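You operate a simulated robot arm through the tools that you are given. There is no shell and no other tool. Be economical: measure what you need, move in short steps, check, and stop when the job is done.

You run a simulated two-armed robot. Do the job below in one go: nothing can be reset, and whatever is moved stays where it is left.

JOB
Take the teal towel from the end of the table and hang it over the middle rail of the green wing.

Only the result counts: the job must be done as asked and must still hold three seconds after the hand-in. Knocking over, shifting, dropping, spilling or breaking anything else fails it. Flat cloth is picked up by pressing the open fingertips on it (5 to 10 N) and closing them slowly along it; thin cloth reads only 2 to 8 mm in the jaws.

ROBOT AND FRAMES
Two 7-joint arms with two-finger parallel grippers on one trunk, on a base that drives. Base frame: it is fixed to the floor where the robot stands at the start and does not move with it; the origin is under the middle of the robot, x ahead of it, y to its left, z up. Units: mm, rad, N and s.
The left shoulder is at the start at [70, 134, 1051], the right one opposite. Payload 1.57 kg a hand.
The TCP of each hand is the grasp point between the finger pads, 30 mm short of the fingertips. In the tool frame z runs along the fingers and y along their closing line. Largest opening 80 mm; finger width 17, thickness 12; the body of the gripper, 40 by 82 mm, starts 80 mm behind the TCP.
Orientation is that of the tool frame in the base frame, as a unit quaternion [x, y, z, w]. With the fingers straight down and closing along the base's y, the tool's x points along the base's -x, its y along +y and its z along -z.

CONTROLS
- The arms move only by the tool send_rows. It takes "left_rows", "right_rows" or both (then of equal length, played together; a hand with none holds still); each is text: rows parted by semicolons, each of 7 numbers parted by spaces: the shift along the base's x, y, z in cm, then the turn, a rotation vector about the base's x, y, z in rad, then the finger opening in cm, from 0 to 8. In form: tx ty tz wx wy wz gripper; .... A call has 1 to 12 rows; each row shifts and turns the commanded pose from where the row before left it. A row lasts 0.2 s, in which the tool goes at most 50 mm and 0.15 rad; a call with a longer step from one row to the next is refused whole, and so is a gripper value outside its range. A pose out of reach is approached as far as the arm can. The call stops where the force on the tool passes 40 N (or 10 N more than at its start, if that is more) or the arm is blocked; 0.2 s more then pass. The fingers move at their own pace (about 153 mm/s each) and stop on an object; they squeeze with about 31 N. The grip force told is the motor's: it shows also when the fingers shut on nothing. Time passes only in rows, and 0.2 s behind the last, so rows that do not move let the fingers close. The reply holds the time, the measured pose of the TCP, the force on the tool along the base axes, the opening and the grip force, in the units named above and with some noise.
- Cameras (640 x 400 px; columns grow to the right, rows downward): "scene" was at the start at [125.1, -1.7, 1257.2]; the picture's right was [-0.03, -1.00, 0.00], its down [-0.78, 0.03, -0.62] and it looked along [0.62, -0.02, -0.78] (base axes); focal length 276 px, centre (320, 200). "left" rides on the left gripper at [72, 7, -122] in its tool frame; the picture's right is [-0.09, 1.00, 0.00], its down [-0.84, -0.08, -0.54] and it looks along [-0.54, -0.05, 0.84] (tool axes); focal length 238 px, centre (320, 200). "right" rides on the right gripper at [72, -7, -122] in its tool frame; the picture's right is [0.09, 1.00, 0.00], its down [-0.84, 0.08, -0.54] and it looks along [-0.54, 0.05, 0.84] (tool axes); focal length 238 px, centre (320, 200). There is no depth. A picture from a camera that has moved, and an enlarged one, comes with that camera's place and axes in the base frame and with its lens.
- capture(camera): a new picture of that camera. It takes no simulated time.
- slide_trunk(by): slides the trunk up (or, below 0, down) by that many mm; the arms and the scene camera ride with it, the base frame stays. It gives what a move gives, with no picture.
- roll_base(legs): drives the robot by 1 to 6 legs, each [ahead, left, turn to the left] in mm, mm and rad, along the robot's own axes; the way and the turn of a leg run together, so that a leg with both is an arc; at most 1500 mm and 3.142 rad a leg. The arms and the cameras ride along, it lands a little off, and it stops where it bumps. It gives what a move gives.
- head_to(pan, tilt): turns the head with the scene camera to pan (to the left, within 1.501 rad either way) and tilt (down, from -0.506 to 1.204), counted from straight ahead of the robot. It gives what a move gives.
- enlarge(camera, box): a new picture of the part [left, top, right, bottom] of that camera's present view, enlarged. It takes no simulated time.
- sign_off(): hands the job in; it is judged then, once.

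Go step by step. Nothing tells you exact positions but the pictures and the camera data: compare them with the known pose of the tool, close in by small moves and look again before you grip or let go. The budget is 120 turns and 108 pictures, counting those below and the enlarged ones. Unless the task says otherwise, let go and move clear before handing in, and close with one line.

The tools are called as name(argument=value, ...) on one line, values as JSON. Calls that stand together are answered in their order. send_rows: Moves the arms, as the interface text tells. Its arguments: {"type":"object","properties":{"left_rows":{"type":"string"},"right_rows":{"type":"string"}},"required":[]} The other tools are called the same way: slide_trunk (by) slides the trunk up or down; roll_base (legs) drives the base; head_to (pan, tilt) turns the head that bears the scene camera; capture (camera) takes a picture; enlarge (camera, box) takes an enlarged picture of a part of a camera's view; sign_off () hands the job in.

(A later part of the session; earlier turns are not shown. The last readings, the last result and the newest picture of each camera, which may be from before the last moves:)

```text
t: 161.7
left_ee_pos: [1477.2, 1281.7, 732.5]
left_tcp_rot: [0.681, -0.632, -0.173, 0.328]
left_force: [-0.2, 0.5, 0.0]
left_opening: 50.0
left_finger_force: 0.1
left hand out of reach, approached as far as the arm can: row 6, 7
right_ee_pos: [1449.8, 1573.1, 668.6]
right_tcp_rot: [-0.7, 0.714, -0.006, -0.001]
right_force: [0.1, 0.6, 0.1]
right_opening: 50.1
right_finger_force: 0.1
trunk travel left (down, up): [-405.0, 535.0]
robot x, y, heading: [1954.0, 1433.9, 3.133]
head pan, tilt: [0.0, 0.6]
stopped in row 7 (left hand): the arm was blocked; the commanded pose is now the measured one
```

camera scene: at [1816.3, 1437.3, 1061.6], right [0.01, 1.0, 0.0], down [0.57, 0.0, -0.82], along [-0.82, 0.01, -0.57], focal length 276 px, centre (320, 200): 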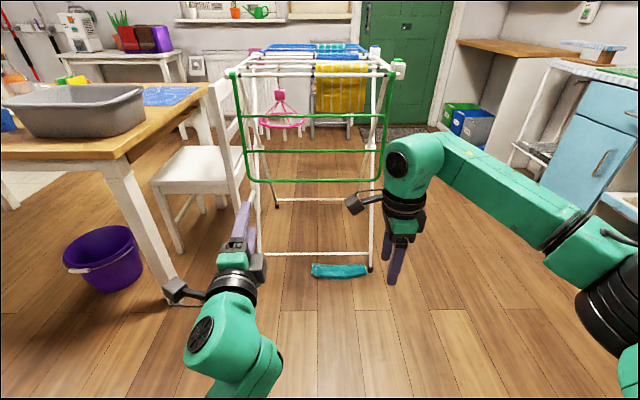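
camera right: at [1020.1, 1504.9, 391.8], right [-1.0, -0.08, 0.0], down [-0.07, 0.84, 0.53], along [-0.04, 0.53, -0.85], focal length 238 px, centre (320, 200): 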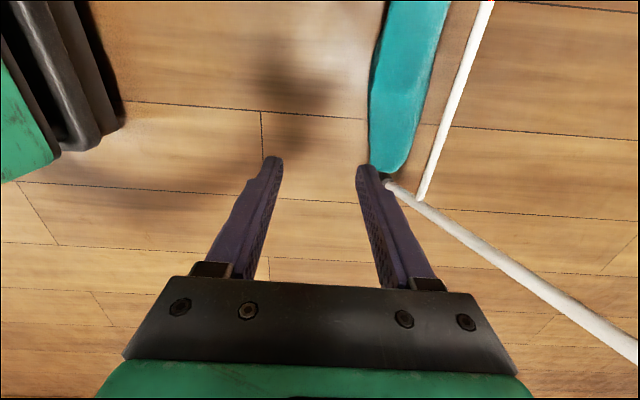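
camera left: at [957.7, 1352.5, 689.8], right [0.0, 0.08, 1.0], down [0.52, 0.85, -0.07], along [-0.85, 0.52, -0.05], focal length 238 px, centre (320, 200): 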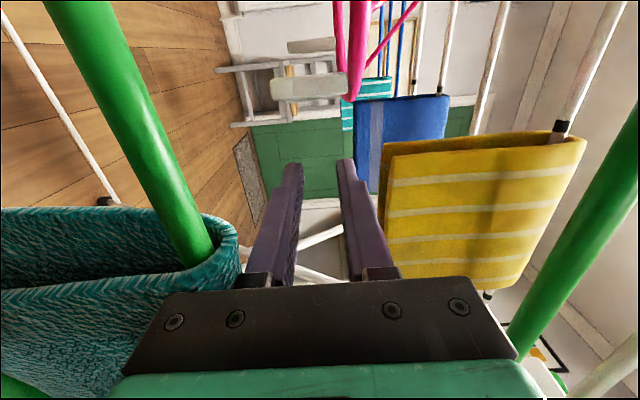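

head_to(pan=0.4, tilt=0.9)

capture(camera="scene")

```text
t: 162.6
left_ee_pos: [1477.7, 1281.7, 734.6]
left_tcp_rot: [0.681, -0.632, -0.173, 0.327]
left_force: [0.2, -0.2, 0.3]
left_opening: 50.2
left_finger_force: 0.0
right_ee_pos: [1448.4, 1574.3, 669.0]
right_tcp_rot: [-0.7, 0.714, -0.006, 0.0]
right_force: [0.4, -0.4, 1.1]
right_opening: 50.2
right_finger_force: 0.0
trunk travel left (down, up): [-405.0, 535.0]
robot x, y, heading: [1956.0, 1434.7, 3.128]
head pan, tilt: [0.4, 0.901]
```

```text
49 pictures are left
camera scene: at [1834.8, 1407.9, 1036.9], right [-0.38, 0.92, 0.0], down [0.72, 0.3, -0.62], along [-0.57, -0.24, -0.78], focal length 276 px, centre (320, 200)
```

scene: 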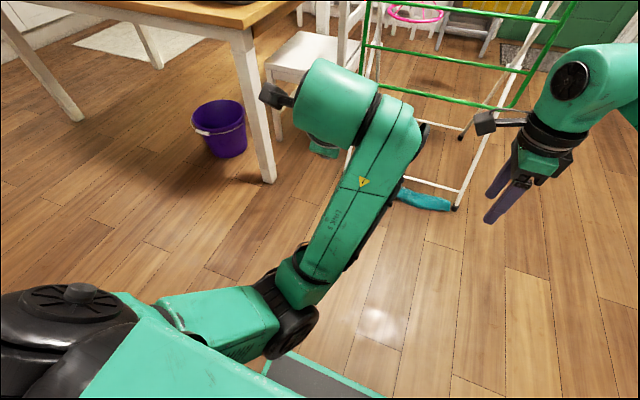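

The left elbow is tucked inward. I turn the left hand toward its original natural orientation to unwind it.

send_rows(left_rows="-0.15 -0.2 0.2 0.0612 -0.0323 0.1182 5; -0.15 -0.2 0.2 0.0612 -0.0323 0.1182 5; -0.15 -0.2 0.2 0.0612 -0.0323 0.1182 5; -0.15 -0.2 0.2 0.0612 -0.0323 0.1182 5; -0.15 -0.2 0.2 0.0612 -0.0323 0.1182 5; -0.15 -0.2 0.2 0.0612 -0.0323 0.1182 5; -0.15 -0.2 0.2 0.0612 -0.0323 0.1182 5; -0.15 -0.2 0.2 0.0612 -0.0323 0.1182 5; -0.15 -0.2 0.2 0.0612 -0.0323 0.1182 5; -0.15 -0.2 0.2 0.0612 -0.0323 0.1182 5; -0.15 -0.2 0.2 0.0612 -0.0323 0.1182 5; -0.15 -0.2 0.2 0.0612 -0.0323 0.1182 5")

capture(camera="scene")

```text
t: 163.2
left_ee_pos: [1467.5, 1235.0, 726.7]
left_tcp_rot: [0.776, -0.525, -0.109, 0.331]
left_force: [0.5, 0.2, -0.5]
left_opening: 50.0
left_finger_force: 0.1
left hand out of reach, approached as far as the arm can: row 2, 3
right_ee_pos: [1447.8, 1572.8, 669.7]
right_tcp_rot: [-0.7, 0.714, -0.006, 0.0]
right_force: [-0.5, -0.3, -0.5]
right_opening: 49.9
right_finger_force: 0.2
trunk travel left (down, up): [-405.0, 535.0]
robot x, y, heading: [1953.3, 1434.7, 3.129]
head pan, tilt: [0.4, 0.901]
stopped in row 3 (left hand): the arm was blocked; the commanded pose is now the measured one
```

```text
48 pictures are left
camera scene: at [1834.7, 1407.8, 1036.8], right [-0.38, 0.92, 0.0], down [0.72, 0.3, -0.62], along [-0.57, -0.24, -0.78], focal length 276 px, centre (320, 200)
```

scene: 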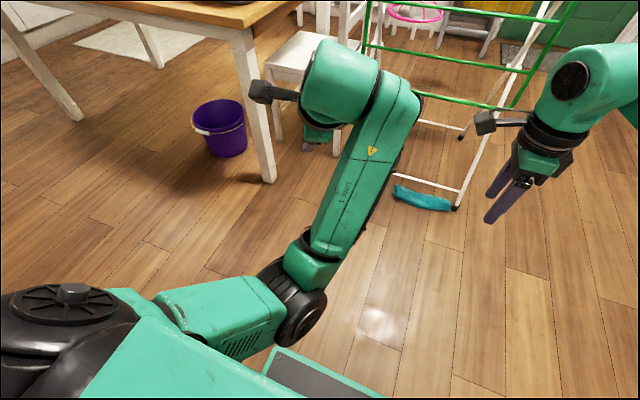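

send_rows(left_rows="-0.5 0 1.5 -0.005 0.117 -0.054 5; -0.5 0 1.5 -0.005 0.117 -0.054 5; -0.5 0 1.5 -0.005 0.117 -0.054 5; -0.5 0 1.5 -0.005 0.117 -0.054 5; -0.5 0 1.5 -0.005 0.117 -0.054 5; -0.5 0 1.5 -0.005 0.117 -0.054 5; -0.5 0 1.5 -0.005 0.117 -0.054 5; -0.5 0 1.5 -0.005 0.117 -0.054 5")

send_rows(left_rows="0 0 0 -0.15 0 0 5; 0 0 0 -0.15 0 0 5; 0 0 0 -0.15 0 0 5; 0 0 0 -0.15 0 0 5; 0 0 0 -0.15 0 0 5; 0 0 0 -0.15 0 0 5; 0 0 0 -0.15 0 0 5; 0 0 0 -0.15 0 0 5; 0 0 0 -0.15 0 0 5; 0 0 0 -0.15 0 0 5; 0 0 0 -0.15 0 0 5; 0 0 0 -0.15 0 0 5")

capture(camera="scene")

```text
t: 165.0
left_ee_pos: [1427.7, 1235.3, 848.1]
left_tcp_rot: [0.51, -0.471, -0.501, 0.516]
left_force: [0.5, -0.2, -0.2]
left_opening: 50.2
left_finger_force: 0.0
right_ee_pos: [1449.1, 1572.1, 669.0]
right_tcp_rot: [-0.7, 0.714, -0.006, -0.001]
right_force: [0.5, 0.0, 0.3]
right_opening: 49.8
right_finger_force: 0.0
trunk travel left (down, up): [-405.0, 535.0]
robot x, y, heading: [1957.2, 1434.9, 3.129]
head pan, tilt: [0.4, 0.901]
```

```text
t: 167.6
left_ee_pos: [1428.6, 1236.7, 846.9]
left_tcp_rot: [-0.088, -0.685, 0.06, 0.72]
left_force: [-0.2, -0.5, 0.4]
left_opening: 50.0
left_finger_force: 0.1
right_ee_pos: [1448.6, 1572.9, 669.3]
right_tcp_rot: [-0.7, 0.714, -0.005, 0.0]
right_force: [1.0, 0.6, 0.3]
right_opening: 50.0
right_finger_force: 0.1
trunk travel left (down, up): [-405.0, 535.0]
robot x, y, heading: [1959.7, 1434.7, 3.135]
head pan, tilt: [0.4, 0.901]
```

```text
47 pictures are left
camera scene: at [1834.9, 1407.7, 1036.8], right [-0.38, 0.92, 0.0], down [0.72, 0.3, -0.62], along [-0.57, -0.24, -0.78], focal length 276 px, centre (320, 200)
```

scene: 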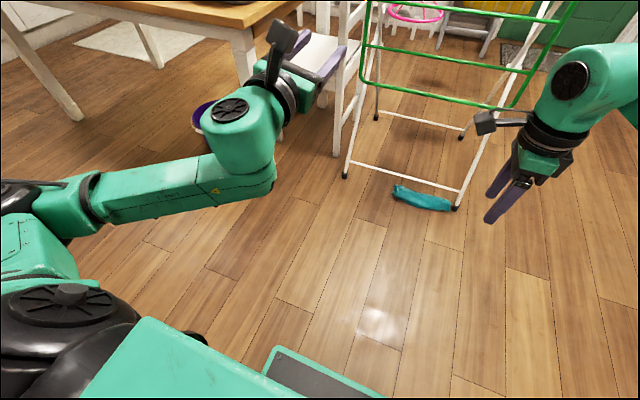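

The elbow is now outward. Pitch the left hand down, then yaw it.

send_rows(left_rows="1 0 -0.9 0 -0.143 0 5; 1 0 -0.9 0 -0.143 0 5; 1 0 -0.9 0 -0.143 0 5; 1 0 -0.9 0 -0.143 0 5; 1 0 -0.9 0 -0.143 0 5; 1 0 -0.9 0 -0.143 0 5; 1 0 -0.9 0 -0.143 0 5; 1 0 -0.9 0 -0.143 0 5; 1 0 -0.9 0 -0.143 0 5; 1 0 -0.9 0 -0.143 0 5; 1 0 -0.9 0 -0.141 0 5")

send_rows(left_rows="0 0.4 0 0 0 0.145 5; 0 0.4 0 0 0 0.145 5; 0 0.4 0 0 0 0.145 5; 0 0.4 0 0 0 0.145 5; 0 0.4 0 0 0 0.145 5; 0 0.4 0 0 0 0.145 5; 0 0.4 0 0 0 0.145 5; 0 0.4 0 0 0 0.145 5; 0 0.4 0 0 0 0.145 5; 0 0.4 0 0 0 0.145 5; 0 0.4 0 0 0 0.145 5; 0 0.4 0 0 0 0.145 5")

capture(camera="scene")

```text
t: 170.0
left_ee_pos: [1538.8, 1236.0, 745.5]
left_tcp_rot: [0.102, 0.994, 0.019, -0.023]
left_force: [1.0, 0.6, 0.2]
left_opening: 50.0
left_finger_force: 0.0
left hand out of reach, approached as far as the arm can: row 2
right_ee_pos: [1448.3, 1572.9, 669.6]
right_tcp_rot: [-0.7, 0.714, -0.005, -0.001]
right_force: [0.7, 0.5, -0.4]
right_opening: 49.8
right_finger_force: 0.0
trunk travel left (down, up): [-405.0, 535.0]
robot x, y, heading: [1952.5, 1437.4, 3.131]
head pan, tilt: [0.4, 0.901]
```

```text
t: 172.6
left_ee_pos: [1538.4, 1284.5, 747.7]
left_tcp_rot: [-0.695, 0.718, -0.008, -0.031]
left_force: [-0.2, -0.7, -0.1]
left_opening: 50.0
left_finger_force: 0.1
right_ee_pos: [1448.5, 1573.1, 670.3]
right_tcp_rot: [-0.699, 0.715, -0.006, -0.001]
right_force: [0.2, 0.6, -0.5]
right_opening: 49.9
right_finger_force: 0.0
trunk travel left (down, up): [-405.0, 535.0]
robot x, y, heading: [1957.5, 1438.0, 3.133]
head pan, tilt: [0.4, 0.901]
```

```text
46 pictures are left
camera scene: at [1834.8, 1407.9, 1036.8], right [-0.38, 0.92, 0.0], down [0.72, 0.3, -0.62], along [-0.57, -0.24, -0.78], focal length 276 px, centre (320, 200)
```

scene: 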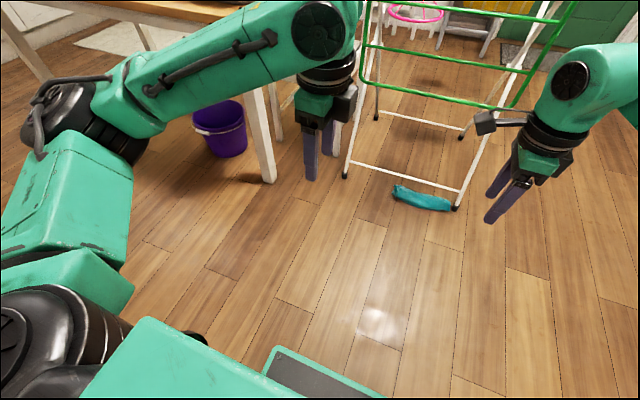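

Both arms are symmetric again. I set the hands ±85 mm from the midline, lower, and approach to just short of the wing.

send_rows(left_rows="-0.8 1.36 -2 0.011 -0.0066 0.0066 5; -0.8 1.36 -2 0.011 -0.0066 0.0066 5; -0.8 1.36 -2 0.011 -0.0066 0.0066 5; -0.8 1.36 -2 0.011 -0.0066 0.0066 5; -0.8 1.36 -2 0.011 -0.0066 0.0066 5", right_rows="1 -1 -0.4 0 0 0 5; 1 -1 -0.4 0 0 0 5; 1 -1 -0.4 0 0 0 5; 1 -1 -0.4 0 0 0 5; 1 -1 -0.4 0 0 0 5")

slide_trunk(by=-400)

roll_base(legs=[[0, -107, 0], [450, 0, 0]])

head_to(pan=0.0, tilt=0.7)

```text
t: 173.8
left_ee_pos: [1499.1, 1351.9, 646.6]
left_tcp_rot: [-0.706, 0.708, 0.001, 0.0]
left_force: [-0.1, 0.9, 0.5]
left_opening: 50.2
left_finger_force: 0.0
right_ee_pos: [1499.4, 1521.6, 649.4]
right_tcp_rot: [-0.7, 0.714, -0.005, -0.001]
right_force: [-0.1, -0.7, 0.3]
right_opening: 49.9
right_finger_force: 0.1
trunk travel left (down, up): [-405.0, 535.0]
robot x, y, heading: [1954.6, 1433.2, 3.134]
head pan, tilt: [0.4, 0.901]
```

```text
t: 177.7
left_ee_pos: [1499.9, 1350.7, 249.0]
left_tcp_rot: [-0.707, 0.707, 0.002, 0.0]
left_force: [-0.5, 1.8, -0.7]
left_opening: 49.9
left_finger_force: 0.0
right_ee_pos: [1499.2, 1523.0, 248.8]
right_tcp_rot: [-0.7, 0.714, -0.006, -0.001]
right_force: [-0.5, 0.4, -0.1]
right_opening: 50.0
right_finger_force: 0.0
trunk travel left (down, up): [-5.0, 935.0]
robot x, y, heading: [1958.0, 1436.9, 3.134]
head pan, tilt: [0.4, 0.901]
```

```text
t: 181.1
left_ee_pos: [1052.8, 1453.9, 249.0]
left_tcp_rot: [0.71, -0.704, -0.001, 0.0]
left_force: [0.5, -0.5, 0.2]
left_opening: 50.2
left_finger_force: 0.1
right_ee_pos: [1049.9, 1623.8, 249.2]
right_tcp_rot: [-0.703, 0.711, -0.006, 0.0]
right_force: [0.4, 0.1, 0.3]
right_opening: 50.0
right_finger_force: 0.1
trunk travel left (down, up): [-5.0, 935.0]
robot x, y, heading: [1508.4, 1542.6, -3.143]
head pan, tilt: [0.4, 0.901]
```

```text
t: 182.0
left_ee_pos: [1053.8, 1451.9, 249.8]
left_tcp_rot: [0.711, -0.704, -0.001, 0.0]
left_force: [0.6, -0.3, -0.2]
left_opening: 49.9
left_finger_force: 0.0
right_ee_pos: [1050.4, 1623.7, 248.8]
right_tcp_rot: [-0.703, 0.711, -0.006, 0.0]
right_force: [0.4, -0.9, -0.1]
right_opening: 50.0
right_finger_force: 0.1
trunk travel left (down, up): [-5.0, 935.0]
robot x, y, heading: [1507.6, 1539.4, -3.14]
head pan, tilt: [0.0, 0.7]
```

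send_rows(left_rows="0 0 -3.5 0 0 0 5; 0 0 -3.5 0 0 0 5; 0 0 -3.5 0 0 0 5; 0 0 -3 0 0 0 5", right_rows="0 0 -3.5 0 0 0 5; 0 0 -3.5 0 0 0 5; 0 0 -3.5 0 0 0 5; 0 0 -3 0 0 0 5")

roll_base(legs=[[120, 0, 0]])

capture(camera="scene")

capture(camera="right")

capture(camera="left")

```text
t: 183.0
left_ee_pos: [1050.2, 1451.6, 115.2]
left_tcp_rot: [0.71, -0.704, 0.0, 0.0]
left_force: [-0.8, -0.1, 0.4]
left_opening: 50.1
left_finger_force: 0.0
right_ee_pos: [1049.8, 1622.2, 115.1]
right_tcp_rot: [-0.703, 0.711, -0.005, 0.0]
right_force: [0.0, 0.7, -0.2]
right_opening: 49.9
right_finger_force: 0.1
trunk travel left (down, up): [-5.0, 935.0]
robot x, y, heading: [1504.7, 1539.6, -3.14]
head pan, tilt: [0.0, 0.7]
```

```text
t: 184.2
left_ee_pos: [929.9, 1453.2, 114.6]
left_tcp_rot: [0.709, -0.705, -0.002, -0.001]
left_force: [-0.1, 0.7, -0.5]
left_opening: 50.2
left_finger_force: 0.2
right_ee_pos: [930.0, 1623.0, 113.9]
right_tcp_rot: [-0.703, 0.711, -0.007, 0.0]
right_force: [-0.2, 0.1, 0.1]
right_opening: 50.0
right_finger_force: 0.1
trunk travel left (down, up): [-5.0, 935.0]
robot x, y, heading: [1386.4, 1543.0, -3.141]
head pan, tilt: [0.0, 0.7]
```

```text
45 pictures are left
camera scene: at [1251.2, 1541.5, 653.0], right [0.0, 1.0, 0.0], down [0.64, 0.0, -0.76], along [-0.76, 0.0, -0.64], focal length 276 px, centre (320, 200)
```

scene: 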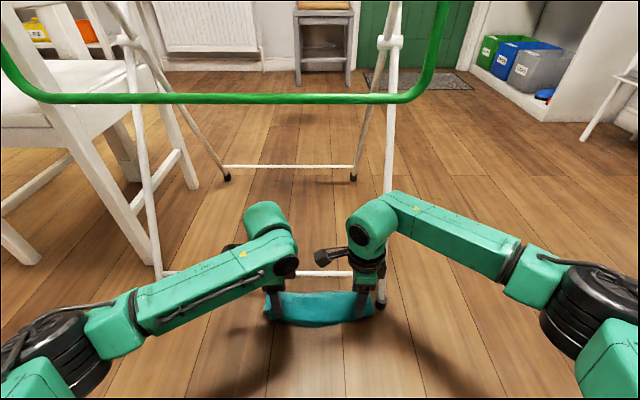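

```text
44 pictures are left
camera right: at [935.3, 1552.3, 235.1], right [-1.0, -0.08, -0.01], down [-0.07, 0.84, 0.53], along [-0.04, 0.53, -0.85], focal length 238 px, centre (320, 200)
```

right: 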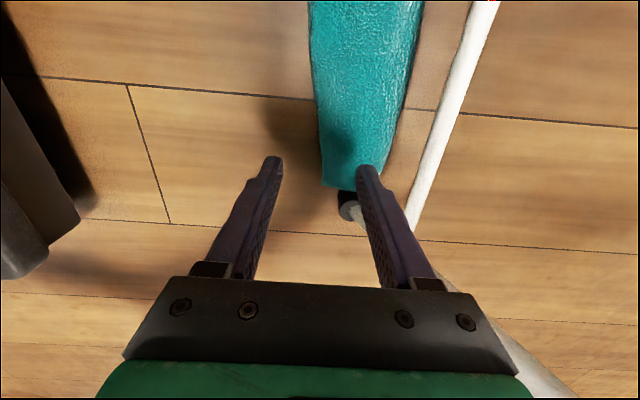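

```text
43 pictures are left
camera left: at [924.5, 1382.2, 236.5], right [-1.0, 0.08, 0.0], down [0.07, 0.84, 0.54], along [0.04, 0.54, -0.84], focal length 238 px, centre (320, 200)
```

left: 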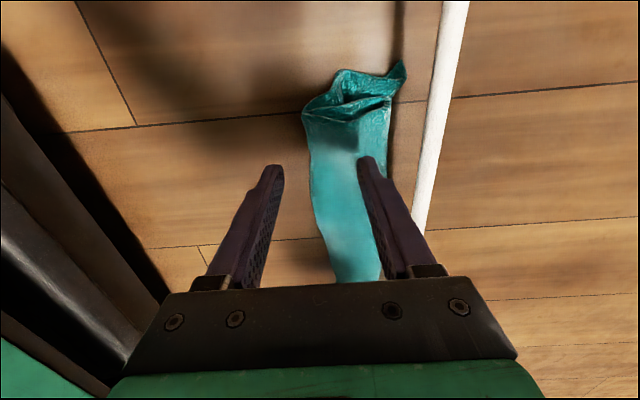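

I align over the strip (x≈903) with narrower openings and descend to contact.

send_rows(left_rows="-1.3 0.3 -1.5 0 0 0 4.5; -1.3 0.3 -1.5 0 0 0 4.5; 0 0 -1 0 0 0 4.5; 0 0 0 0 0 0 4.5", right_rows="-1.35 0 -1.5 0 0 0 4; -1.35 0 -1.5 0 0 0 4; 0 0 -1 0 0 0 4; 0 0 0 0 0 0 4")

capture(camera="right")

capture(camera="left")

```text
t: 185.2
left_ee_pos: [904.8, 1460.2, 74.8]
left_tcp_rot: [0.709, -0.705, -0.001, 0.0]
left_force: [0.1, 0.4, 0.0]
left_opening: 44.9
left_finger_force: 0.1
right_ee_pos: [901.4, 1622.1, 74.0]
right_tcp_rot: [-0.703, 0.711, -0.005, -0.001]
right_force: [-0.7, 0.5, -0.1]
right_opening: 39.8
right_finger_force: 0.0
trunk travel left (down, up): [-5.0, 935.0]
robot x, y, heading: [1387.2, 1539.1, -3.139]
head pan, tilt: [0.0, 0.7]
```

```text
42 pictures are left
camera right: at [907.5, 1551.7, 195.0], right [-1.0, -0.08, -0.01], down [-0.07, 0.84, 0.53], along [-0.04, 0.53, -0.85], focal length 238 px, centre (320, 200)
```

right: 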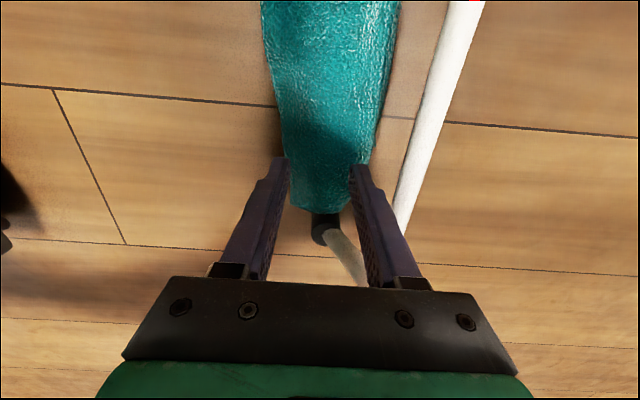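

```text
41 pictures are left
camera left: at [898.8, 1388.7, 197.2], right [-1.0, 0.09, 0.0], down [0.07, 0.84, 0.54], along [0.05, 0.54, -0.84], focal length 238 px, centre (320, 200)
```

left: 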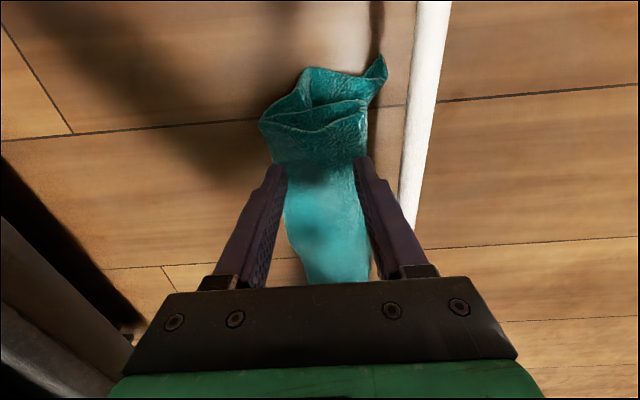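

send_rows(left_rows="0.5 1.2 -0.5 0 0 0 2.8; 0 0 -0.5 0 0 0 2.8; 0 0 -0.3 0 0 0 2.8; 0 0 -0.3 0 0 0 2.8", right_rows="0.7 -1.5 -0.5 0 0 0 2.8; 0 0 -0.5 0 0 0 2.8; 0 0 -0.3 0 0 0 2.8; 0 0 -0.3 0 0 0 2.8")

```text
t: 186.2
left_ee_pos: [910.3, 1470.4, 58.9]
left_tcp_rot: [0.709, -0.705, -0.002, 0.0]
left_force: [0.3, -0.1, -0.1]
left_opening: 27.9
left_finger_force: 0.2
right_ee_pos: [910.3, 1605.6, 57.5]
right_tcp_rot: [-0.703, 0.711, -0.005, -0.002]
right_force: [0.2, -0.2, 0.4]
right_opening: 28.0
right_finger_force: 0.1
trunk travel left (down, up): [-5.0, 935.0]
robot x, y, heading: [1388.9, 1540.7, -3.14]
head pan, tilt: [0.0, 0.7]
```

send_rows(left_rows="0 0 -0.3 0 0 0 2.8; 0 0 -0.3 0 0 0 2.8; 0 0 -0.3 0 0 0 2.8", right_rows="0 0 -0.3 0 0 0 2.8; 0 0 -0.3 0 0 0 2.8; 0 0 -0.3 0 0 0 2.8")

capture(camera="left")

capture(camera="right")

```text
t: 187.0
left_ee_pos: [910.4, 1471.7, 49.1]
left_tcp_rot: [0.709, -0.705, -0.002, -0.001]
left_force: [-0.5, 0.4, 2.8]
left_opening: 27.8
left_finger_force: 0.0
right_ee_pos: [909.9, 1607.1, 48.6]
right_tcp_rot: [-0.703, 0.711, -0.005, -0.001]
right_force: [0.7, -0.6, 0.8]
right_opening: 28.0
right_finger_force: 0.0
trunk travel left (down, up): [-5.0, 935.0]
robot x, y, heading: [1386.3, 1537.6, -3.138]
head pan, tilt: [0.0, 0.7]
```

```text
40 pictures are left
camera left: at [903.6, 1400.5, 172.0], right [-1.0, 0.09, 0.0], down [0.07, 0.84, 0.54], along [0.04, 0.54, -0.84], focal length 238 px, centre (320, 200)
```

left: 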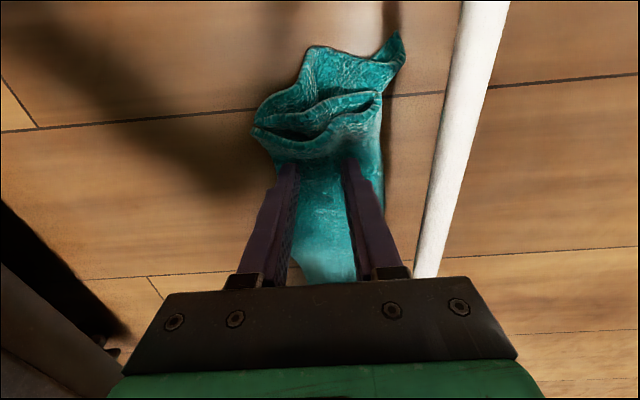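

```text
39 pictures are left
camera right: at [915.9, 1537.0, 170.3], right [-1.0, -0.08, -0.01], down [-0.07, 0.84, 0.53], along [-0.04, 0.53, -0.85], focal length 238 px, centre (320, 200)
```

right: 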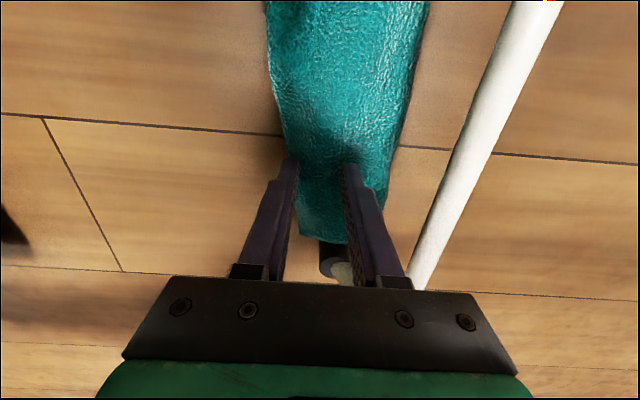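

send_rows(left_rows="0 0 -0.2 0 0 0 2.8; 0 0 -0.2 0 0 0 2.8; 0 0 0 0 0 0 2.8", right_rows="-0.3 0 -0.3 0 0 0 2.8; 0 0 -0.2 0 0 0 2.8; 0 0 -0.2 0 0 0 2.8")

```text
t: 187.8
left_ee_pos: [909.3, 1471.8, 47.4]
left_tcp_rot: [0.71, -0.705, -0.002, 0.001]
left_force: [-0.3, 1.7, 6.2]
left_opening: 27.3
left_finger_force: 0.1
right_ee_pos: [907.6, 1606.3, 42.6]
right_tcp_rot: [-0.703, 0.711, -0.005, -0.001]
right_force: [2.0, 1.5, 6.3]
right_opening: 26.8
right_finger_force: 0.0
trunk travel left (down, up): [-5.0, 935.0]
robot x, y, heading: [1385.3, 1542.9, -3.137]
head pan, tilt: [0.0, 0.7]
```

Both press with ~6 N on the top layer. Close slowly.

send_rows(left_rows="0 0 0 0 0 0 2.5; 0 0 0 0 0 0 2.2; 0 0 0 0 0 0 1.9; 0 0 0 0 0 0 1.6; 0 0 0 0 0 0 1.3; 0 0 0 0 0 0 1; 0 0 0 0 0 0 0.7; 0 0 0 0 0 0 0.4; 0 0 0 0 0 0 0.1; 0 0 0 0 0 0 0; 0 0 0 0 0 0 0", right_rows="0 0 0 0 0 0 2.5; 0 0 0 0 0 0 2.2; 0 0 0 0 0 0 1.9; 0 0 0 0 0 0 1.6; 0 0 0 0 0 0 1.3; 0 0 0 0 0 0 1; 0 0 0 0 0 0 0.7; 0 0 0 0 0 0 0.4; 0 0 0 0 0 0 0.1; 0 0 0 0 0 0 0; 0 0 0 0 0 0 0")

capture(camera="left")

capture(camera="right")

```text
t: 190.2
left_ee_pos: [909.7, 1470.5, 45.8]
left_tcp_rot: [0.709, -0.705, -0.002, 0.002]
left_force: [-2.4, 1.2, 4.5]
left_opening: 4.4
left_finger_force: 25.0
right_ee_pos: [906.4, 1607.9, 43.2]
right_tcp_rot: [-0.703, 0.711, -0.004, -0.003]
right_force: [-2.8, -0.3, 7.4]
right_opening: 7.8
right_finger_force: 27.6
trunk travel left (down, up): [-5.0, 935.0]
robot x, y, heading: [1386.3, 1544.0, -3.139]
head pan, tilt: [0.0, 0.7]
```

```text
38 pictures are left
camera left: at [903.8, 1400.1, 168.8], right [-1.0, 0.08, 0.0], down [0.07, 0.84, 0.54], along [0.04, 0.54, -0.84], focal length 238 px, centre (320, 200)
```

left: 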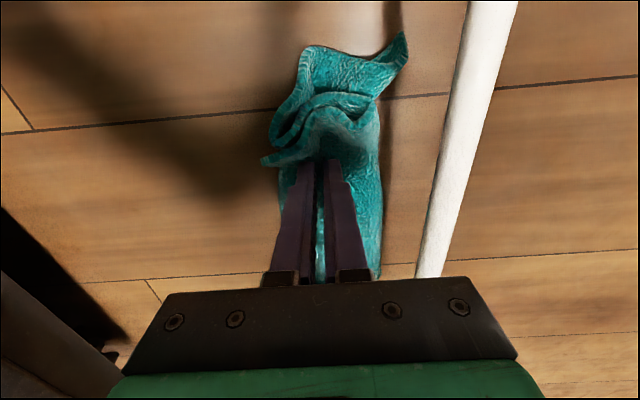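

```text
37 pictures are left
camera right: at [912.7, 1536.6, 164.2], right [-1.0, -0.08, 0.0], down [-0.07, 0.84, 0.53], along [-0.04, 0.53, -0.85], focal length 238 px, centre (320, 200)
```

right: 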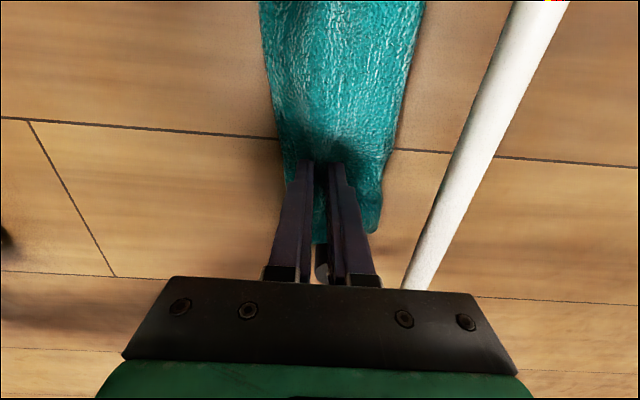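

Left holds one ridge (4.4 mm), right perhaps two layers (7.8 mm). I lift a little, back off from under the wing, and look.

send_rows(left_rows="0.3 0 1 0 0 0 0; 0.5 0 1.5 0 0 0 0; 1.5 0 2 0 0 0 0; 1.5 0 2 0 0 0 0", right_rows="0.3 0 1 0 0 0 0; 0.5 0 1.5 0 0 0 0; 1.5 0 2 0 0 0 0; 1.5 0 2 0 0 0 0")

roll_base(legs=[[-350, 0, 0]])

slide_trunk(by=380)

capture(camera="scene")

capture(camera="right")

```text
t: 191.2
left_ee_pos: [947.2, 1470.8, 109.6]
left_tcp_rot: [0.71, -0.704, 0.0, 0.0]
left_force: [-0.4, 0.4, -0.7]
left_opening: 4.1
left_finger_force: 25.3
right_ee_pos: [947.1, 1608.5, 106.0]
right_tcp_rot: [-0.703, 0.712, -0.005, -0.001]
right_force: [-0.7, 0.4, -1.3]
right_opening: 7.4
right_finger_force: 26.6
trunk travel left (down, up): [-5.0, 935.0]
robot x, y, heading: [1386.0, 1543.1, -3.142]
head pan, tilt: [0.0, 0.7]
```

```text
t: 193.5
left_ee_pos: [1302.9, 1473.2, 107.6]
left_tcp_rot: [-0.706, 0.708, 0.001, 0.001]
left_force: [0.2, 0.7, -0.2]
left_opening: 4.4
left_finger_force: 25.1
right_ee_pos: [1302.7, 1610.4, 107.4]
right_tcp_rot: [-0.702, 0.713, -0.006, 0.0]
right_force: [-0.4, 0.0, -0.5]
right_opening: 7.2
right_finger_force: 26.6
trunk travel left (down, up): [-5.0, 935.0]
robot x, y, heading: [1742.9, 1540.1, 3.137]
head pan, tilt: [0.0, 0.7]
```

```text
t: 197.2
left_ee_pos: [1302.0, 1473.7, 489.0]
left_tcp_rot: [0.708, -0.707, -0.001, 0.0]
left_force: [0.2, -0.2, 0.8]
left_opening: 4.2
left_finger_force: 25.1
right_ee_pos: [1302.9, 1611.5, 486.7]
right_tcp_rot: [-0.701, 0.713, -0.005, 0.0]
right_force: [0.2, 1.1, 0.3]
right_opening: 7.6
right_finger_force: 26.1
trunk travel left (down, up): [-385.0, 555.0]
robot x, y, heading: [1740.3, 1541.9, 3.139]
head pan, tilt: [0.0, 0.7]
```

```text
36 pictures are left
camera scene: at [1607.1, 1541.8, 1032.9], right [0.01, 1.0, 0.0], down [0.64, 0.0, -0.76], along [-0.76, 0.0, -0.64], focal length 276 px, centre (320, 200)
```

scene: 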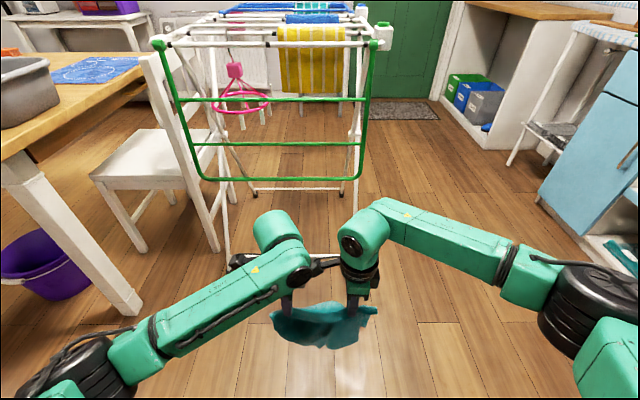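

```text
35 pictures are left
camera right: at [1307.0, 1540.4, 608.2], right [-1.0, -0.07, -0.01], down [-0.07, 0.84, 0.53], along [-0.04, 0.53, -0.85], focal length 238 px, centre (320, 200)
```

right: 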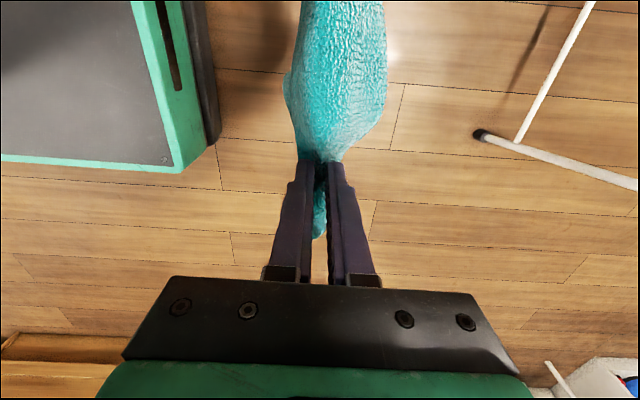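

capture(camera="left")

enlarge(camera="scene", box=[220, 200, 420, 370])

```text
34 pictures are left
camera left: at [1296.3, 1402.9, 611.0], right [-1.0, 0.09, 0.0], down [0.08, 0.84, 0.54], along [0.05, 0.54, -0.84], focal length 238 px, centre (320, 200)
```

left: 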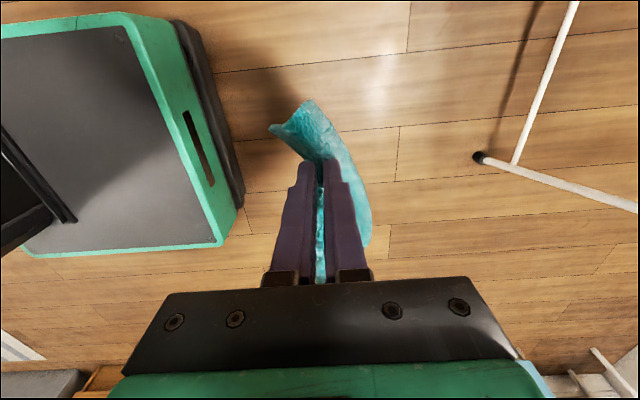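

```text
2.35 times, centred on (320, 285) of scene
camera zoom: at [1607.1, 1541.8, 1032.9], right [0.01, 1.0, 0.0], down [0.64, 0.0, -0.76], along [-0.76, 0.0, -0.64], focal length 650 px, centre (320, 0)
```

zoom: 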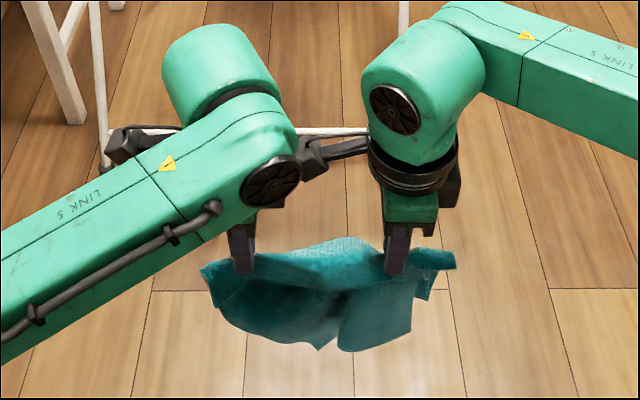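

I pitch the hands forward and raise them to see how the towel hangs.

send_rows(left_rows="0 0 3 0 0 0 0; 0 0 3 0 0 0 0; 0 0 3 0 0 0 0; 0 0 3 0 0 0 0; 0 0 3 0 0 0 0; 0 0 3 0 0 0 0; 0 0 3 0 0 0 0; 0 0 3 0 0 0 0; 0 0 3 0 0 0 0", right_rows="0 0 3 0 0 0 0; 0 0 3 0 0 0 0; 0 0 3 0 0 0 0; 0 0 3 0 0 0 0; 0 0 3 0 0 0 0; 0 0 3 0 0 0 0; 0 0 3 0 0 0 0; 0 0 3 0 0 0 0; 0 0 3 0 0 0 0")

send_rows(left_rows="-1 -0.25 0.5 0 0.143 0 0; -1 -0.25 0.5 0 0.143 0 0; -1 -0.25 0.5 0 0.143 0 0; -1 -0.25 0.5 0 0.143 0 0; -1 0 0.5 0 0.143 0 0; -1 0 0.5 0 0.143 0 0; -1 0 0 0 0.143 0 0; -1 0 0 0 0.143 0 0; -1 0 0 0 0.143 0 0; -1 0 0 0 0.143 0 0; -1 0 0 0 0.141 0 0", right_rows="-1 0.2 0.5 0 0.143 0 0; -1 0.2 0.5 0 0.143 0 0; -1 0.2 0.5 0 0.143 0 0; -1 0.2 0.5 0 0.143 0 0; -1 0 0.5 0 0.143 0 0; -1 0 0.5 0 0.143 0 0; -1 0 0 0 0.143 0 0; -1 0 0 0 0.143 0 0; -1 0 0 0 0.143 0 0; -1 0 0 0 0.143 0 0; -1 0 0 0 0.141 0 0")

capture(camera="scene")

capture(camera="left")

capture(camera="right")

```text
t: 199.2
left_ee_pos: [1303.4, 1474.9, 761.7]
left_tcp_rot: [-0.707, 0.707, 0.001, 0.0]
left_force: [0.1, -0.1, -0.5]
left_opening: 4.1
left_finger_force: 25.0
right_ee_pos: [1302.3, 1612.4, 755.4]
right_tcp_rot: [-0.701, 0.713, -0.006, -0.001]
right_force: [0.0, -0.2, 0.1]
right_opening: 7.8
right_finger_force: 26.9
trunk travel left (down, up): [-385.0, 555.0]
robot x, y, heading: [1742.5, 1540.6, 3.136]
head pan, tilt: [0.0, 0.7]
```

```text
t: 201.6
left_ee_pos: [1193.1, 1462.4, 789.1]
left_tcp_rot: [-0.498, 0.501, 0.502, -0.499]
left_force: [-0.6, 18.1, 0.1]
left_opening: 3.7
left_finger_force: 24.4
right_ee_pos: [1193.2, 1615.2, 788.0]
right_tcp_rot: [0.499, -0.502, -0.491, 0.508]
right_force: [-1.1, -17.6, -0.9]
right_opening: 5.3
right_finger_force: 26.0
trunk travel left (down, up): [-385.0, 555.0]
robot x, y, heading: [1741.5, 1542.5, 3.138]
head pan, tilt: [0.0, 0.7]
```

```text
32 pictures are left
camera scene: at [1607.6, 1539.6, 1033.0], right [0.0, 1.0, 0.0], down [0.64, 0.0, -0.77], along [-0.77, 0.0, -0.64], focal length 276 px, centre (320, 200)
```

scene: 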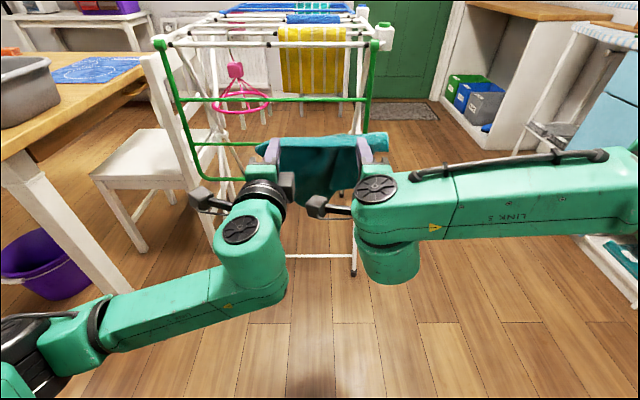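

```text
31 pictures are left
camera left: at [1314.9, 1391.6, 795.7], right [0.0, 0.09, 1.0], down [0.55, 0.83, -0.08], along [-0.84, 0.54, -0.05], focal length 238 px, centre (320, 200)
```

left: 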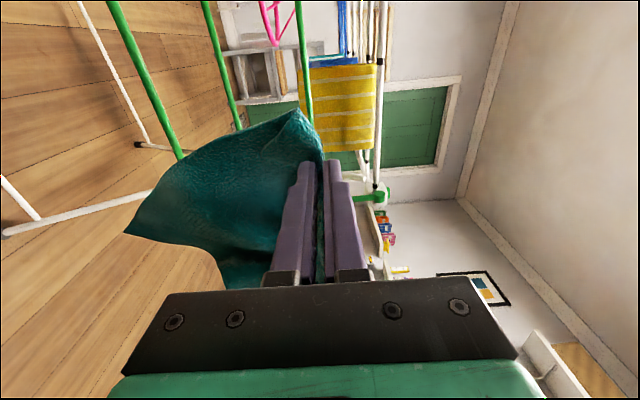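

```text
30 pictures are left
camera right: at [1316.6, 1545.0, 781.9], right [0.0, -0.07, 1.0], down [0.53, 0.85, 0.06], along [-0.85, 0.53, 0.04], focal length 238 px, centre (320, 200)
```

right: 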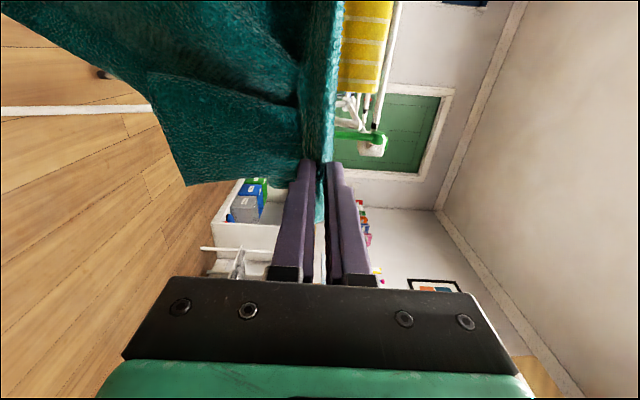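

send_rows(left_rows="0 0.5 0 0 0 0 0; 0 0.1 0 0 0 0 0", right_rows="0 -0.5 0 0 0 0 0; 0 -0.1 0 0 0 0 0")

enlarge(camera="scene", box=[240, 110, 410, 216])

```text
t: 202.2
left_ee_pos: [1191.0, 1468.7, 790.2]
left_tcp_rot: [0.5, -0.499, -0.5, 0.5]
left_force: [0.3, 2.4, -0.2]
left_opening: 3.6
left_finger_force: 24.5
right_ee_pos: [1192.7, 1614.0, 788.2]
right_tcp_rot: [-0.499, 0.506, 0.493, -0.503]
right_force: [0.2, -1.9, -0.1]
right_opening: 5.3
right_finger_force: 25.2
trunk travel left (down, up): [-385.0, 555.0]
robot x, y, heading: [1744.4, 1539.2, 3.138]
head pan, tilt: [0.0, 0.7]
```

```text
3.76 times, centred on (325, 163) of scene
camera zoom: at [1607.2, 1542.0, 1033.0], right [0.01, 1.0, 0.0], down [0.64, 0.0, -0.76], along [-0.76, 0.0, -0.64], focal length 1040 px, centre (301, 339)
```

zoom: 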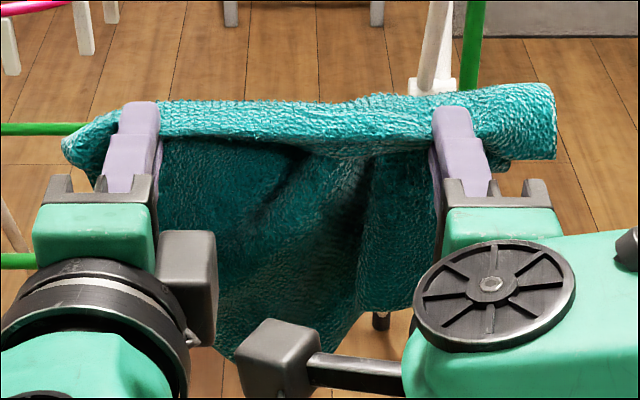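

The right hand pinched an extra fold. I release the right side, then lay the towel flat on the open floor by dragging it from its left corner, and regrasp it properly.

send_rows(right_rows="0 0 0 0 0 0 1.5; 0 0 0 0 0 0 3; 0 0 0 0 0 0 4; 2 1 0 0 0 0 4; 3 1 0 0 0 0 4; 3 1 0 0 0 0 4; 2 2 0 0 0 0 4")

send_rows(left_rows="1 0 0 0 -0.143 0 0; 1 0 0 0 -0.143 0 0; 1 0 0 0 -0.143 0 0; 1 0 0 0 -0.143 0 0; 1 0 0 0 -0.143 0 0; 1 0 -0.5 0 -0.143 0 0; 1 0 -0.5 0 -0.143 0 0; 1 0 -0.5 0 -0.143 0 0; 1 0 -0.5 0 -0.143 0 0; 1 0 -0.5 0 -0.143 0 0; 1 0 -0.5 0 -0.141 0 0", right_rows="1 0 0 0 -0.143 0 4; 1 0 0 0 -0.143 0 4; 1 0 0 0 -0.143 0 4; 1 0 0 0 -0.143 0 4; 0 0 0 0 -0.143 0 4; 0 0 -0.5 0 -0.143 0 4; 0 0 -0.5 0 -0.143 0 4; 0 0 -0.5 0 -0.143 0 4; 0 0 -0.5 0 -0.143 0 4; 0 0 -0.5 0 -0.143 0 4; 0 0 -0.5 0 -0.141 0 4")

capture(camera="scene")

```text
t: 203.8
left_ee_pos: [1192.9, 1470.4, 789.9]
left_tcp_rot: [0.499, -0.5, -0.5, 0.5]
left_force: [-0.5, 0.4, -0.2]
left_opening: 3.7
left_finger_force: 24.4
right_ee_pos: [1280.0, 1648.9, 785.7]
right_tcp_rot: [-0.499, 0.505, 0.491, -0.505]
right_force: [-0.4, 0.3, 0.2]
right_opening: 40.0
right_finger_force: 0.0
right hand out of reach, approached as far as the arm can: row 7
trunk travel left (down, up): [-385.0, 555.0]
robot x, y, heading: [1743.8, 1538.2, 3.137]
head pan, tilt: [0.0, 0.7]
```

```text
t: 206.2
left_ee_pos: [1302.6, 1470.2, 759.1]
left_tcp_rot: [-0.707, 0.707, 0.0, 0.002]
left_force: [0.2, 0.0, 0.0]
left_opening: 3.7
left_finger_force: 24.6
right_ee_pos: [1319.9, 1650.1, 757.3]
right_tcp_rot: [-0.701, 0.713, -0.006, 0.0]
right_force: [-0.3, 0.4, -0.8]
right_opening: 39.7
right_finger_force: 0.1
trunk travel left (down, up): [-385.0, 555.0]
robot x, y, heading: [1740.5, 1541.6, 3.136]
head pan, tilt: [0.0, 0.7]
```

```text
28 pictures are left
camera scene: at [1606.6, 1541.8, 1032.8], right [0.01, 1.0, 0.0], down [0.64, 0.0, -0.76], along [-0.76, 0.0, -0.64], focal length 276 px, centre (320, 200)
```

scene: 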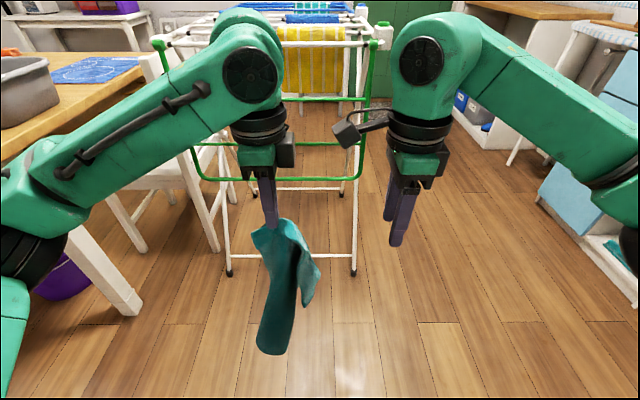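

I move the left hand forward, lower the trunk, then lay the towel while pulling back toward me and to the left.

send_rows(left_rows="-3.5 1 0 0 0 0 0; -3.5 1 0 0 0 0 0; -3.5 1 0 0 0 0 0; -3.5 1 0 0 0 0 0; -3.5 1 0 0 0 0 0; 0 0 0 0 0 0 0")

slide_trunk(by=-380)

send_rows(left_rows="0.5 -0.3 -3 0 0 0 0; 1 -0.5 -3 0 0 0 0; 2 -1 -3 0 0 0 0; 2 -1 -3 0 0 0 0; 2 -1 -3 0 0 0 0; 2 -1 -3 0 0 0 0; 2 -1 -3 0 0 0 0; 2 -1 -3 0 0 0 0; 2 -1 -3 0 0 0 0; 2 -1 -2.5 0 0 0 0; 2 -1 -2 0 0 0 0; 2 -1 -1.5 0 0 0 0")

capture(camera="scene")

```text
t: 207.6
left_ee_pos: [1173.2, 1507.6, 757.5]
left_tcp_rot: [-0.707, 0.708, 0.001, 0.0]
left_force: [-0.4, -0.3, -0.8]
left_opening: 3.7
left_finger_force: 24.7
left hand out of reach, approached as far as the arm can: row 4, 5
right_ee_pos: [1319.8, 1650.2, 757.7]
right_tcp_rot: [-0.7, 0.714, -0.005, -0.001]
right_force: [-0.2, -0.5, -0.4]
right_opening: 40.0
right_finger_force: 0.1
trunk travel left (down, up): [-385.0, 555.0]
robot x, y, heading: [1745.5, 1535.6, 3.131]
head pan, tilt: [0.0, 0.7]
```

```text
t: 211.3
left_ee_pos: [1173.3, 1508.0, 378.3]
left_tcp_rot: [-0.707, 0.708, 0.002, -0.001]
left_force: [-0.4, -0.7, -0.5]
left_opening: 3.9
left_finger_force: 24.4
right_ee_pos: [1320.0, 1649.2, 376.2]
right_tcp_rot: [-0.701, 0.713, -0.006, -0.001]
right_force: [-0.7, -0.2, 0.4]
right_opening: 40.1
right_finger_force: 0.0
trunk travel left (down, up): [-5.0, 935.0]
robot x, y, heading: [1741.0, 1537.8, 3.137]
head pan, tilt: [0.0, 0.7]
```

```text
t: 213.9
left_ee_pos: [1388.4, 1397.3, 49.1]
left_tcp_rot: [-0.707, 0.708, 0.001, 0.0]
left_force: [-1.5, -0.1, 1.0]
left_opening: 3.8
left_finger_force: 24.5
right_ee_pos: [1319.0, 1649.8, 378.7]
right_tcp_rot: [-0.701, 0.713, -0.006, -0.002]
right_force: [0.4, 0.4, 0.0]
right_opening: 40.0
right_finger_force: 0.1
trunk travel left (down, up): [-5.0, 935.0]
robot x, y, heading: [1744.2, 1539.3, 3.138]
head pan, tilt: [0.0, 0.7]
```

```text
27 pictures are left
camera scene: at [1607.4, 1541.8, 653.0], right [0.01, 1.0, 0.0], down [0.64, 0.0, -0.76], along [-0.76, 0.0, -0.64], focal length 276 px, centre (320, 200)
```

scene: 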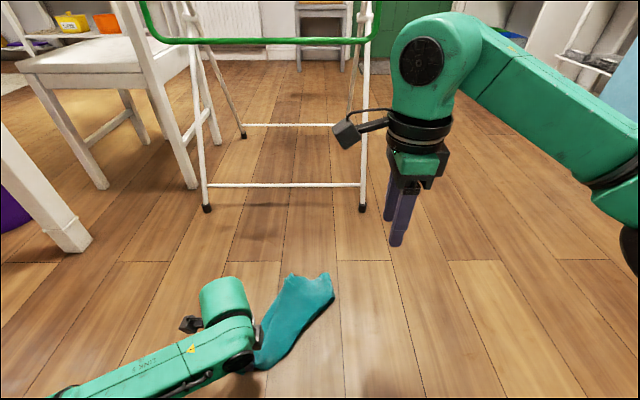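

send_rows(left_rows="0 0 -0.5 0 0 0 0; 0 0 -0.3 0 0 0 0.5; 0 0 0 0 0 0 1.5; 0 0 0 0 0 0 3; 0 0 1 0 0 0 4; -0.5 -1 2 0 0 0 4; 0 -3 3 0 0 0 4; 0 -4 3 0 0 0 4; 0 -4 3 0 0 0 4; 0 -3 3 0 0 0 4")

enlarge(camera="scene", box=[200, 240, 380, 390])

```text
t: 216.1
left_ee_pos: [1383.3, 1249.1, 191.1]
left_tcp_rot: [-0.707, 0.707, 0.0, 0.001]
left_force: [-0.9, -0.5, -1.0]
left_opening: 40.0
left_finger_force: 0.2
right_ee_pos: [1321.0, 1650.4, 377.1]
right_tcp_rot: [-0.701, 0.713, -0.006, 0.0]
right_force: [-0.2, -0.1, -1.0]
right_opening: 40.3
right_finger_force: 0.1
trunk travel left (down, up): [-5.0, 935.0]
robot x, y, heading: [1740.6, 1541.1, 3.133]
head pan, tilt: [0.0, 0.7]
```

```text
2.67 times, centred on (290, 315) of scene
camera zoom: at [1607.3, 1541.8, 652.9], right [0.01, 1.0, 0.0], down [0.64, 0.0, -0.76], along [-0.76, 0.0, -0.64], focal length 737 px, centre (400, -107)
```

zoom: 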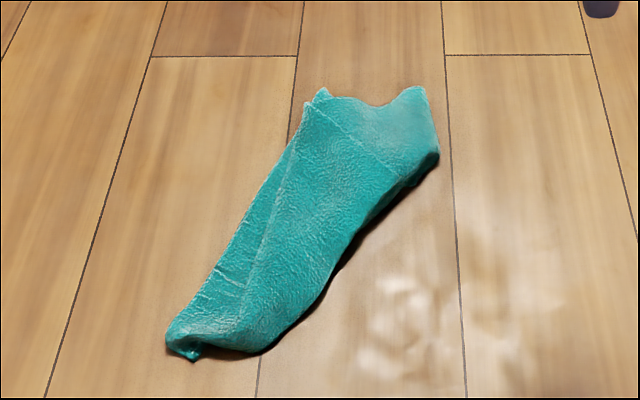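

The towel is folded along a diagonal: corner A (just released) near (1390,1390), and the other top corner C lies on top near (1170,1450). I regrip A with the left, then C with the right, giving me the two corners of one edge. First left above A.

send_rows(left_rows="0.1 3 -2 0 0 0 3.5; 0.1 3 -2 0 0 0 3.5; 0.1 3 -2 0 0 0 3.5; 0.1 3 -2 0 0 0 3.5; 0.1 2.8 -2 0 0 0 3.5; 0 0 -1.5 0 0 0 3.5; 0 0 0 0 0 0 3.5")

capture(camera="left")

```text
t: 217.7
left_ee_pos: [1387.2, 1398.6, 75.7]
left_tcp_rot: [0.707, -0.707, -0.002, 0.0]
left_force: [-0.1, -0.4, -0.3]
left_opening: 35.2
left_finger_force: 0.1
right_ee_pos: [1320.9, 1649.9, 377.6]
right_tcp_rot: [-0.701, 0.713, -0.006, 0.0]
right_force: [-0.5, -0.3, -0.2]
right_opening: 40.0
right_finger_force: 0.0
trunk travel left (down, up): [-5.0, 935.0]
robot x, y, heading: [1741.7, 1540.4, 3.132]
head pan, tilt: [0.0, 0.7]
```

```text
25 pictures are left
camera left: at [1381.8, 1327.8, 197.1], right [-1.0, 0.09, 0.0], down [0.08, 0.84, 0.54], along [0.05, 0.54, -0.84], focal length 238 px, centre (320, 200)
```

left: 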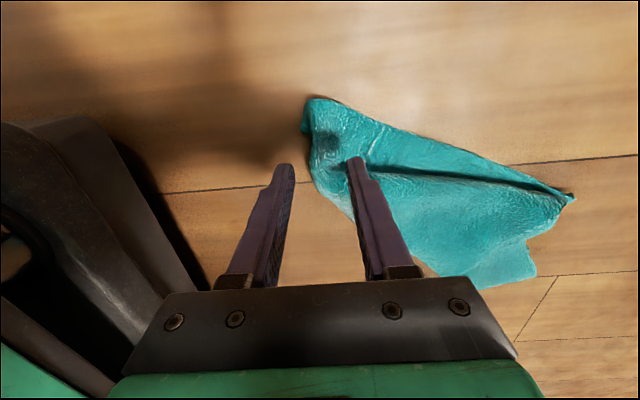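

send_rows(left_rows="-1.1 -0.6 -0.8 0 0 0 3; -1.1 -0.6 -0.8 0 0 0 3; 0 0 -0.6 0 0 0 3; 0 0 -0.3 0 0 0 3; 0 0 -0.3 0 0 0 3; 0 0 0 0 0 0 3")

```text
t: 219.1
left_ee_pos: [1367.3, 1386.3, 47.4]
left_tcp_rot: [-0.707, 0.708, 0.001, 0.0]
left_force: [-0.2, -0.1, 1.6]
left_opening: 30.0
left_finger_force: 0.0
right_ee_pos: [1320.7, 1650.4, 375.7]
right_tcp_rot: [-0.701, 0.713, -0.005, -0.002]
right_force: [0.8, 1.2, -0.8]
right_opening: 39.9
right_finger_force: 0.0
trunk travel left (down, up): [-5.0, 935.0]
robot x, y, heading: [1742.0, 1539.9, 3.133]
head pan, tilt: [0.0, 0.7]
```

send_rows(left_rows="0 0 -0.3 0 0 0 3; 0 0 -0.3 0 0 0 3; 0 0 -0.2 0 0 0 3; 0 0 0 0 0 0 3")

```text
t: 220.1
left_ee_pos: [1366.4, 1385.8, 39.0]
left_tcp_rot: [-0.707, 0.707, 0.001, 0.0]
left_force: [0.5, 0.3, 1.1]
left_opening: 29.6
left_finger_force: 0.0
right_ee_pos: [1319.9, 1649.0, 377.6]
right_tcp_rot: [-0.701, 0.713, -0.006, -0.001]
right_force: [0.2, -0.7, -0.5]
right_opening: 40.2
right_finger_force: 0.0
trunk travel left (down, up): [-5.0, 935.0]
robot x, y, heading: [1746.2, 1541.8, 3.139]
head pan, tilt: [0.0, 0.7]
```

send_rows(left_rows="0 0 -0.2 0 0 0 3; 0 0 -0.2 0 0 0 3; 0 0 -0.2 0 0 0 3; 0 0 0 0 0 0 3")

```text
t: 221.1
left_ee_pos: [1366.5, 1385.4, 35.5]
left_tcp_rot: [-0.707, 0.707, 0.003, -0.001]
left_force: [0.8, -1.1, 21.1]
left_opening: 30.3
left_finger_force: 0.1
right_ee_pos: [1320.4, 1650.1, 378.1]
right_tcp_rot: [-0.701, 0.713, -0.005, -0.001]
right_force: [0.4, -0.4, 0.5]
right_opening: 39.8
right_finger_force: 0.2
trunk travel left (down, up): [-5.0, 935.0]
robot x, y, heading: [1745.0, 1540.8, 3.137]
head pan, tilt: [0.0, 0.7]
```

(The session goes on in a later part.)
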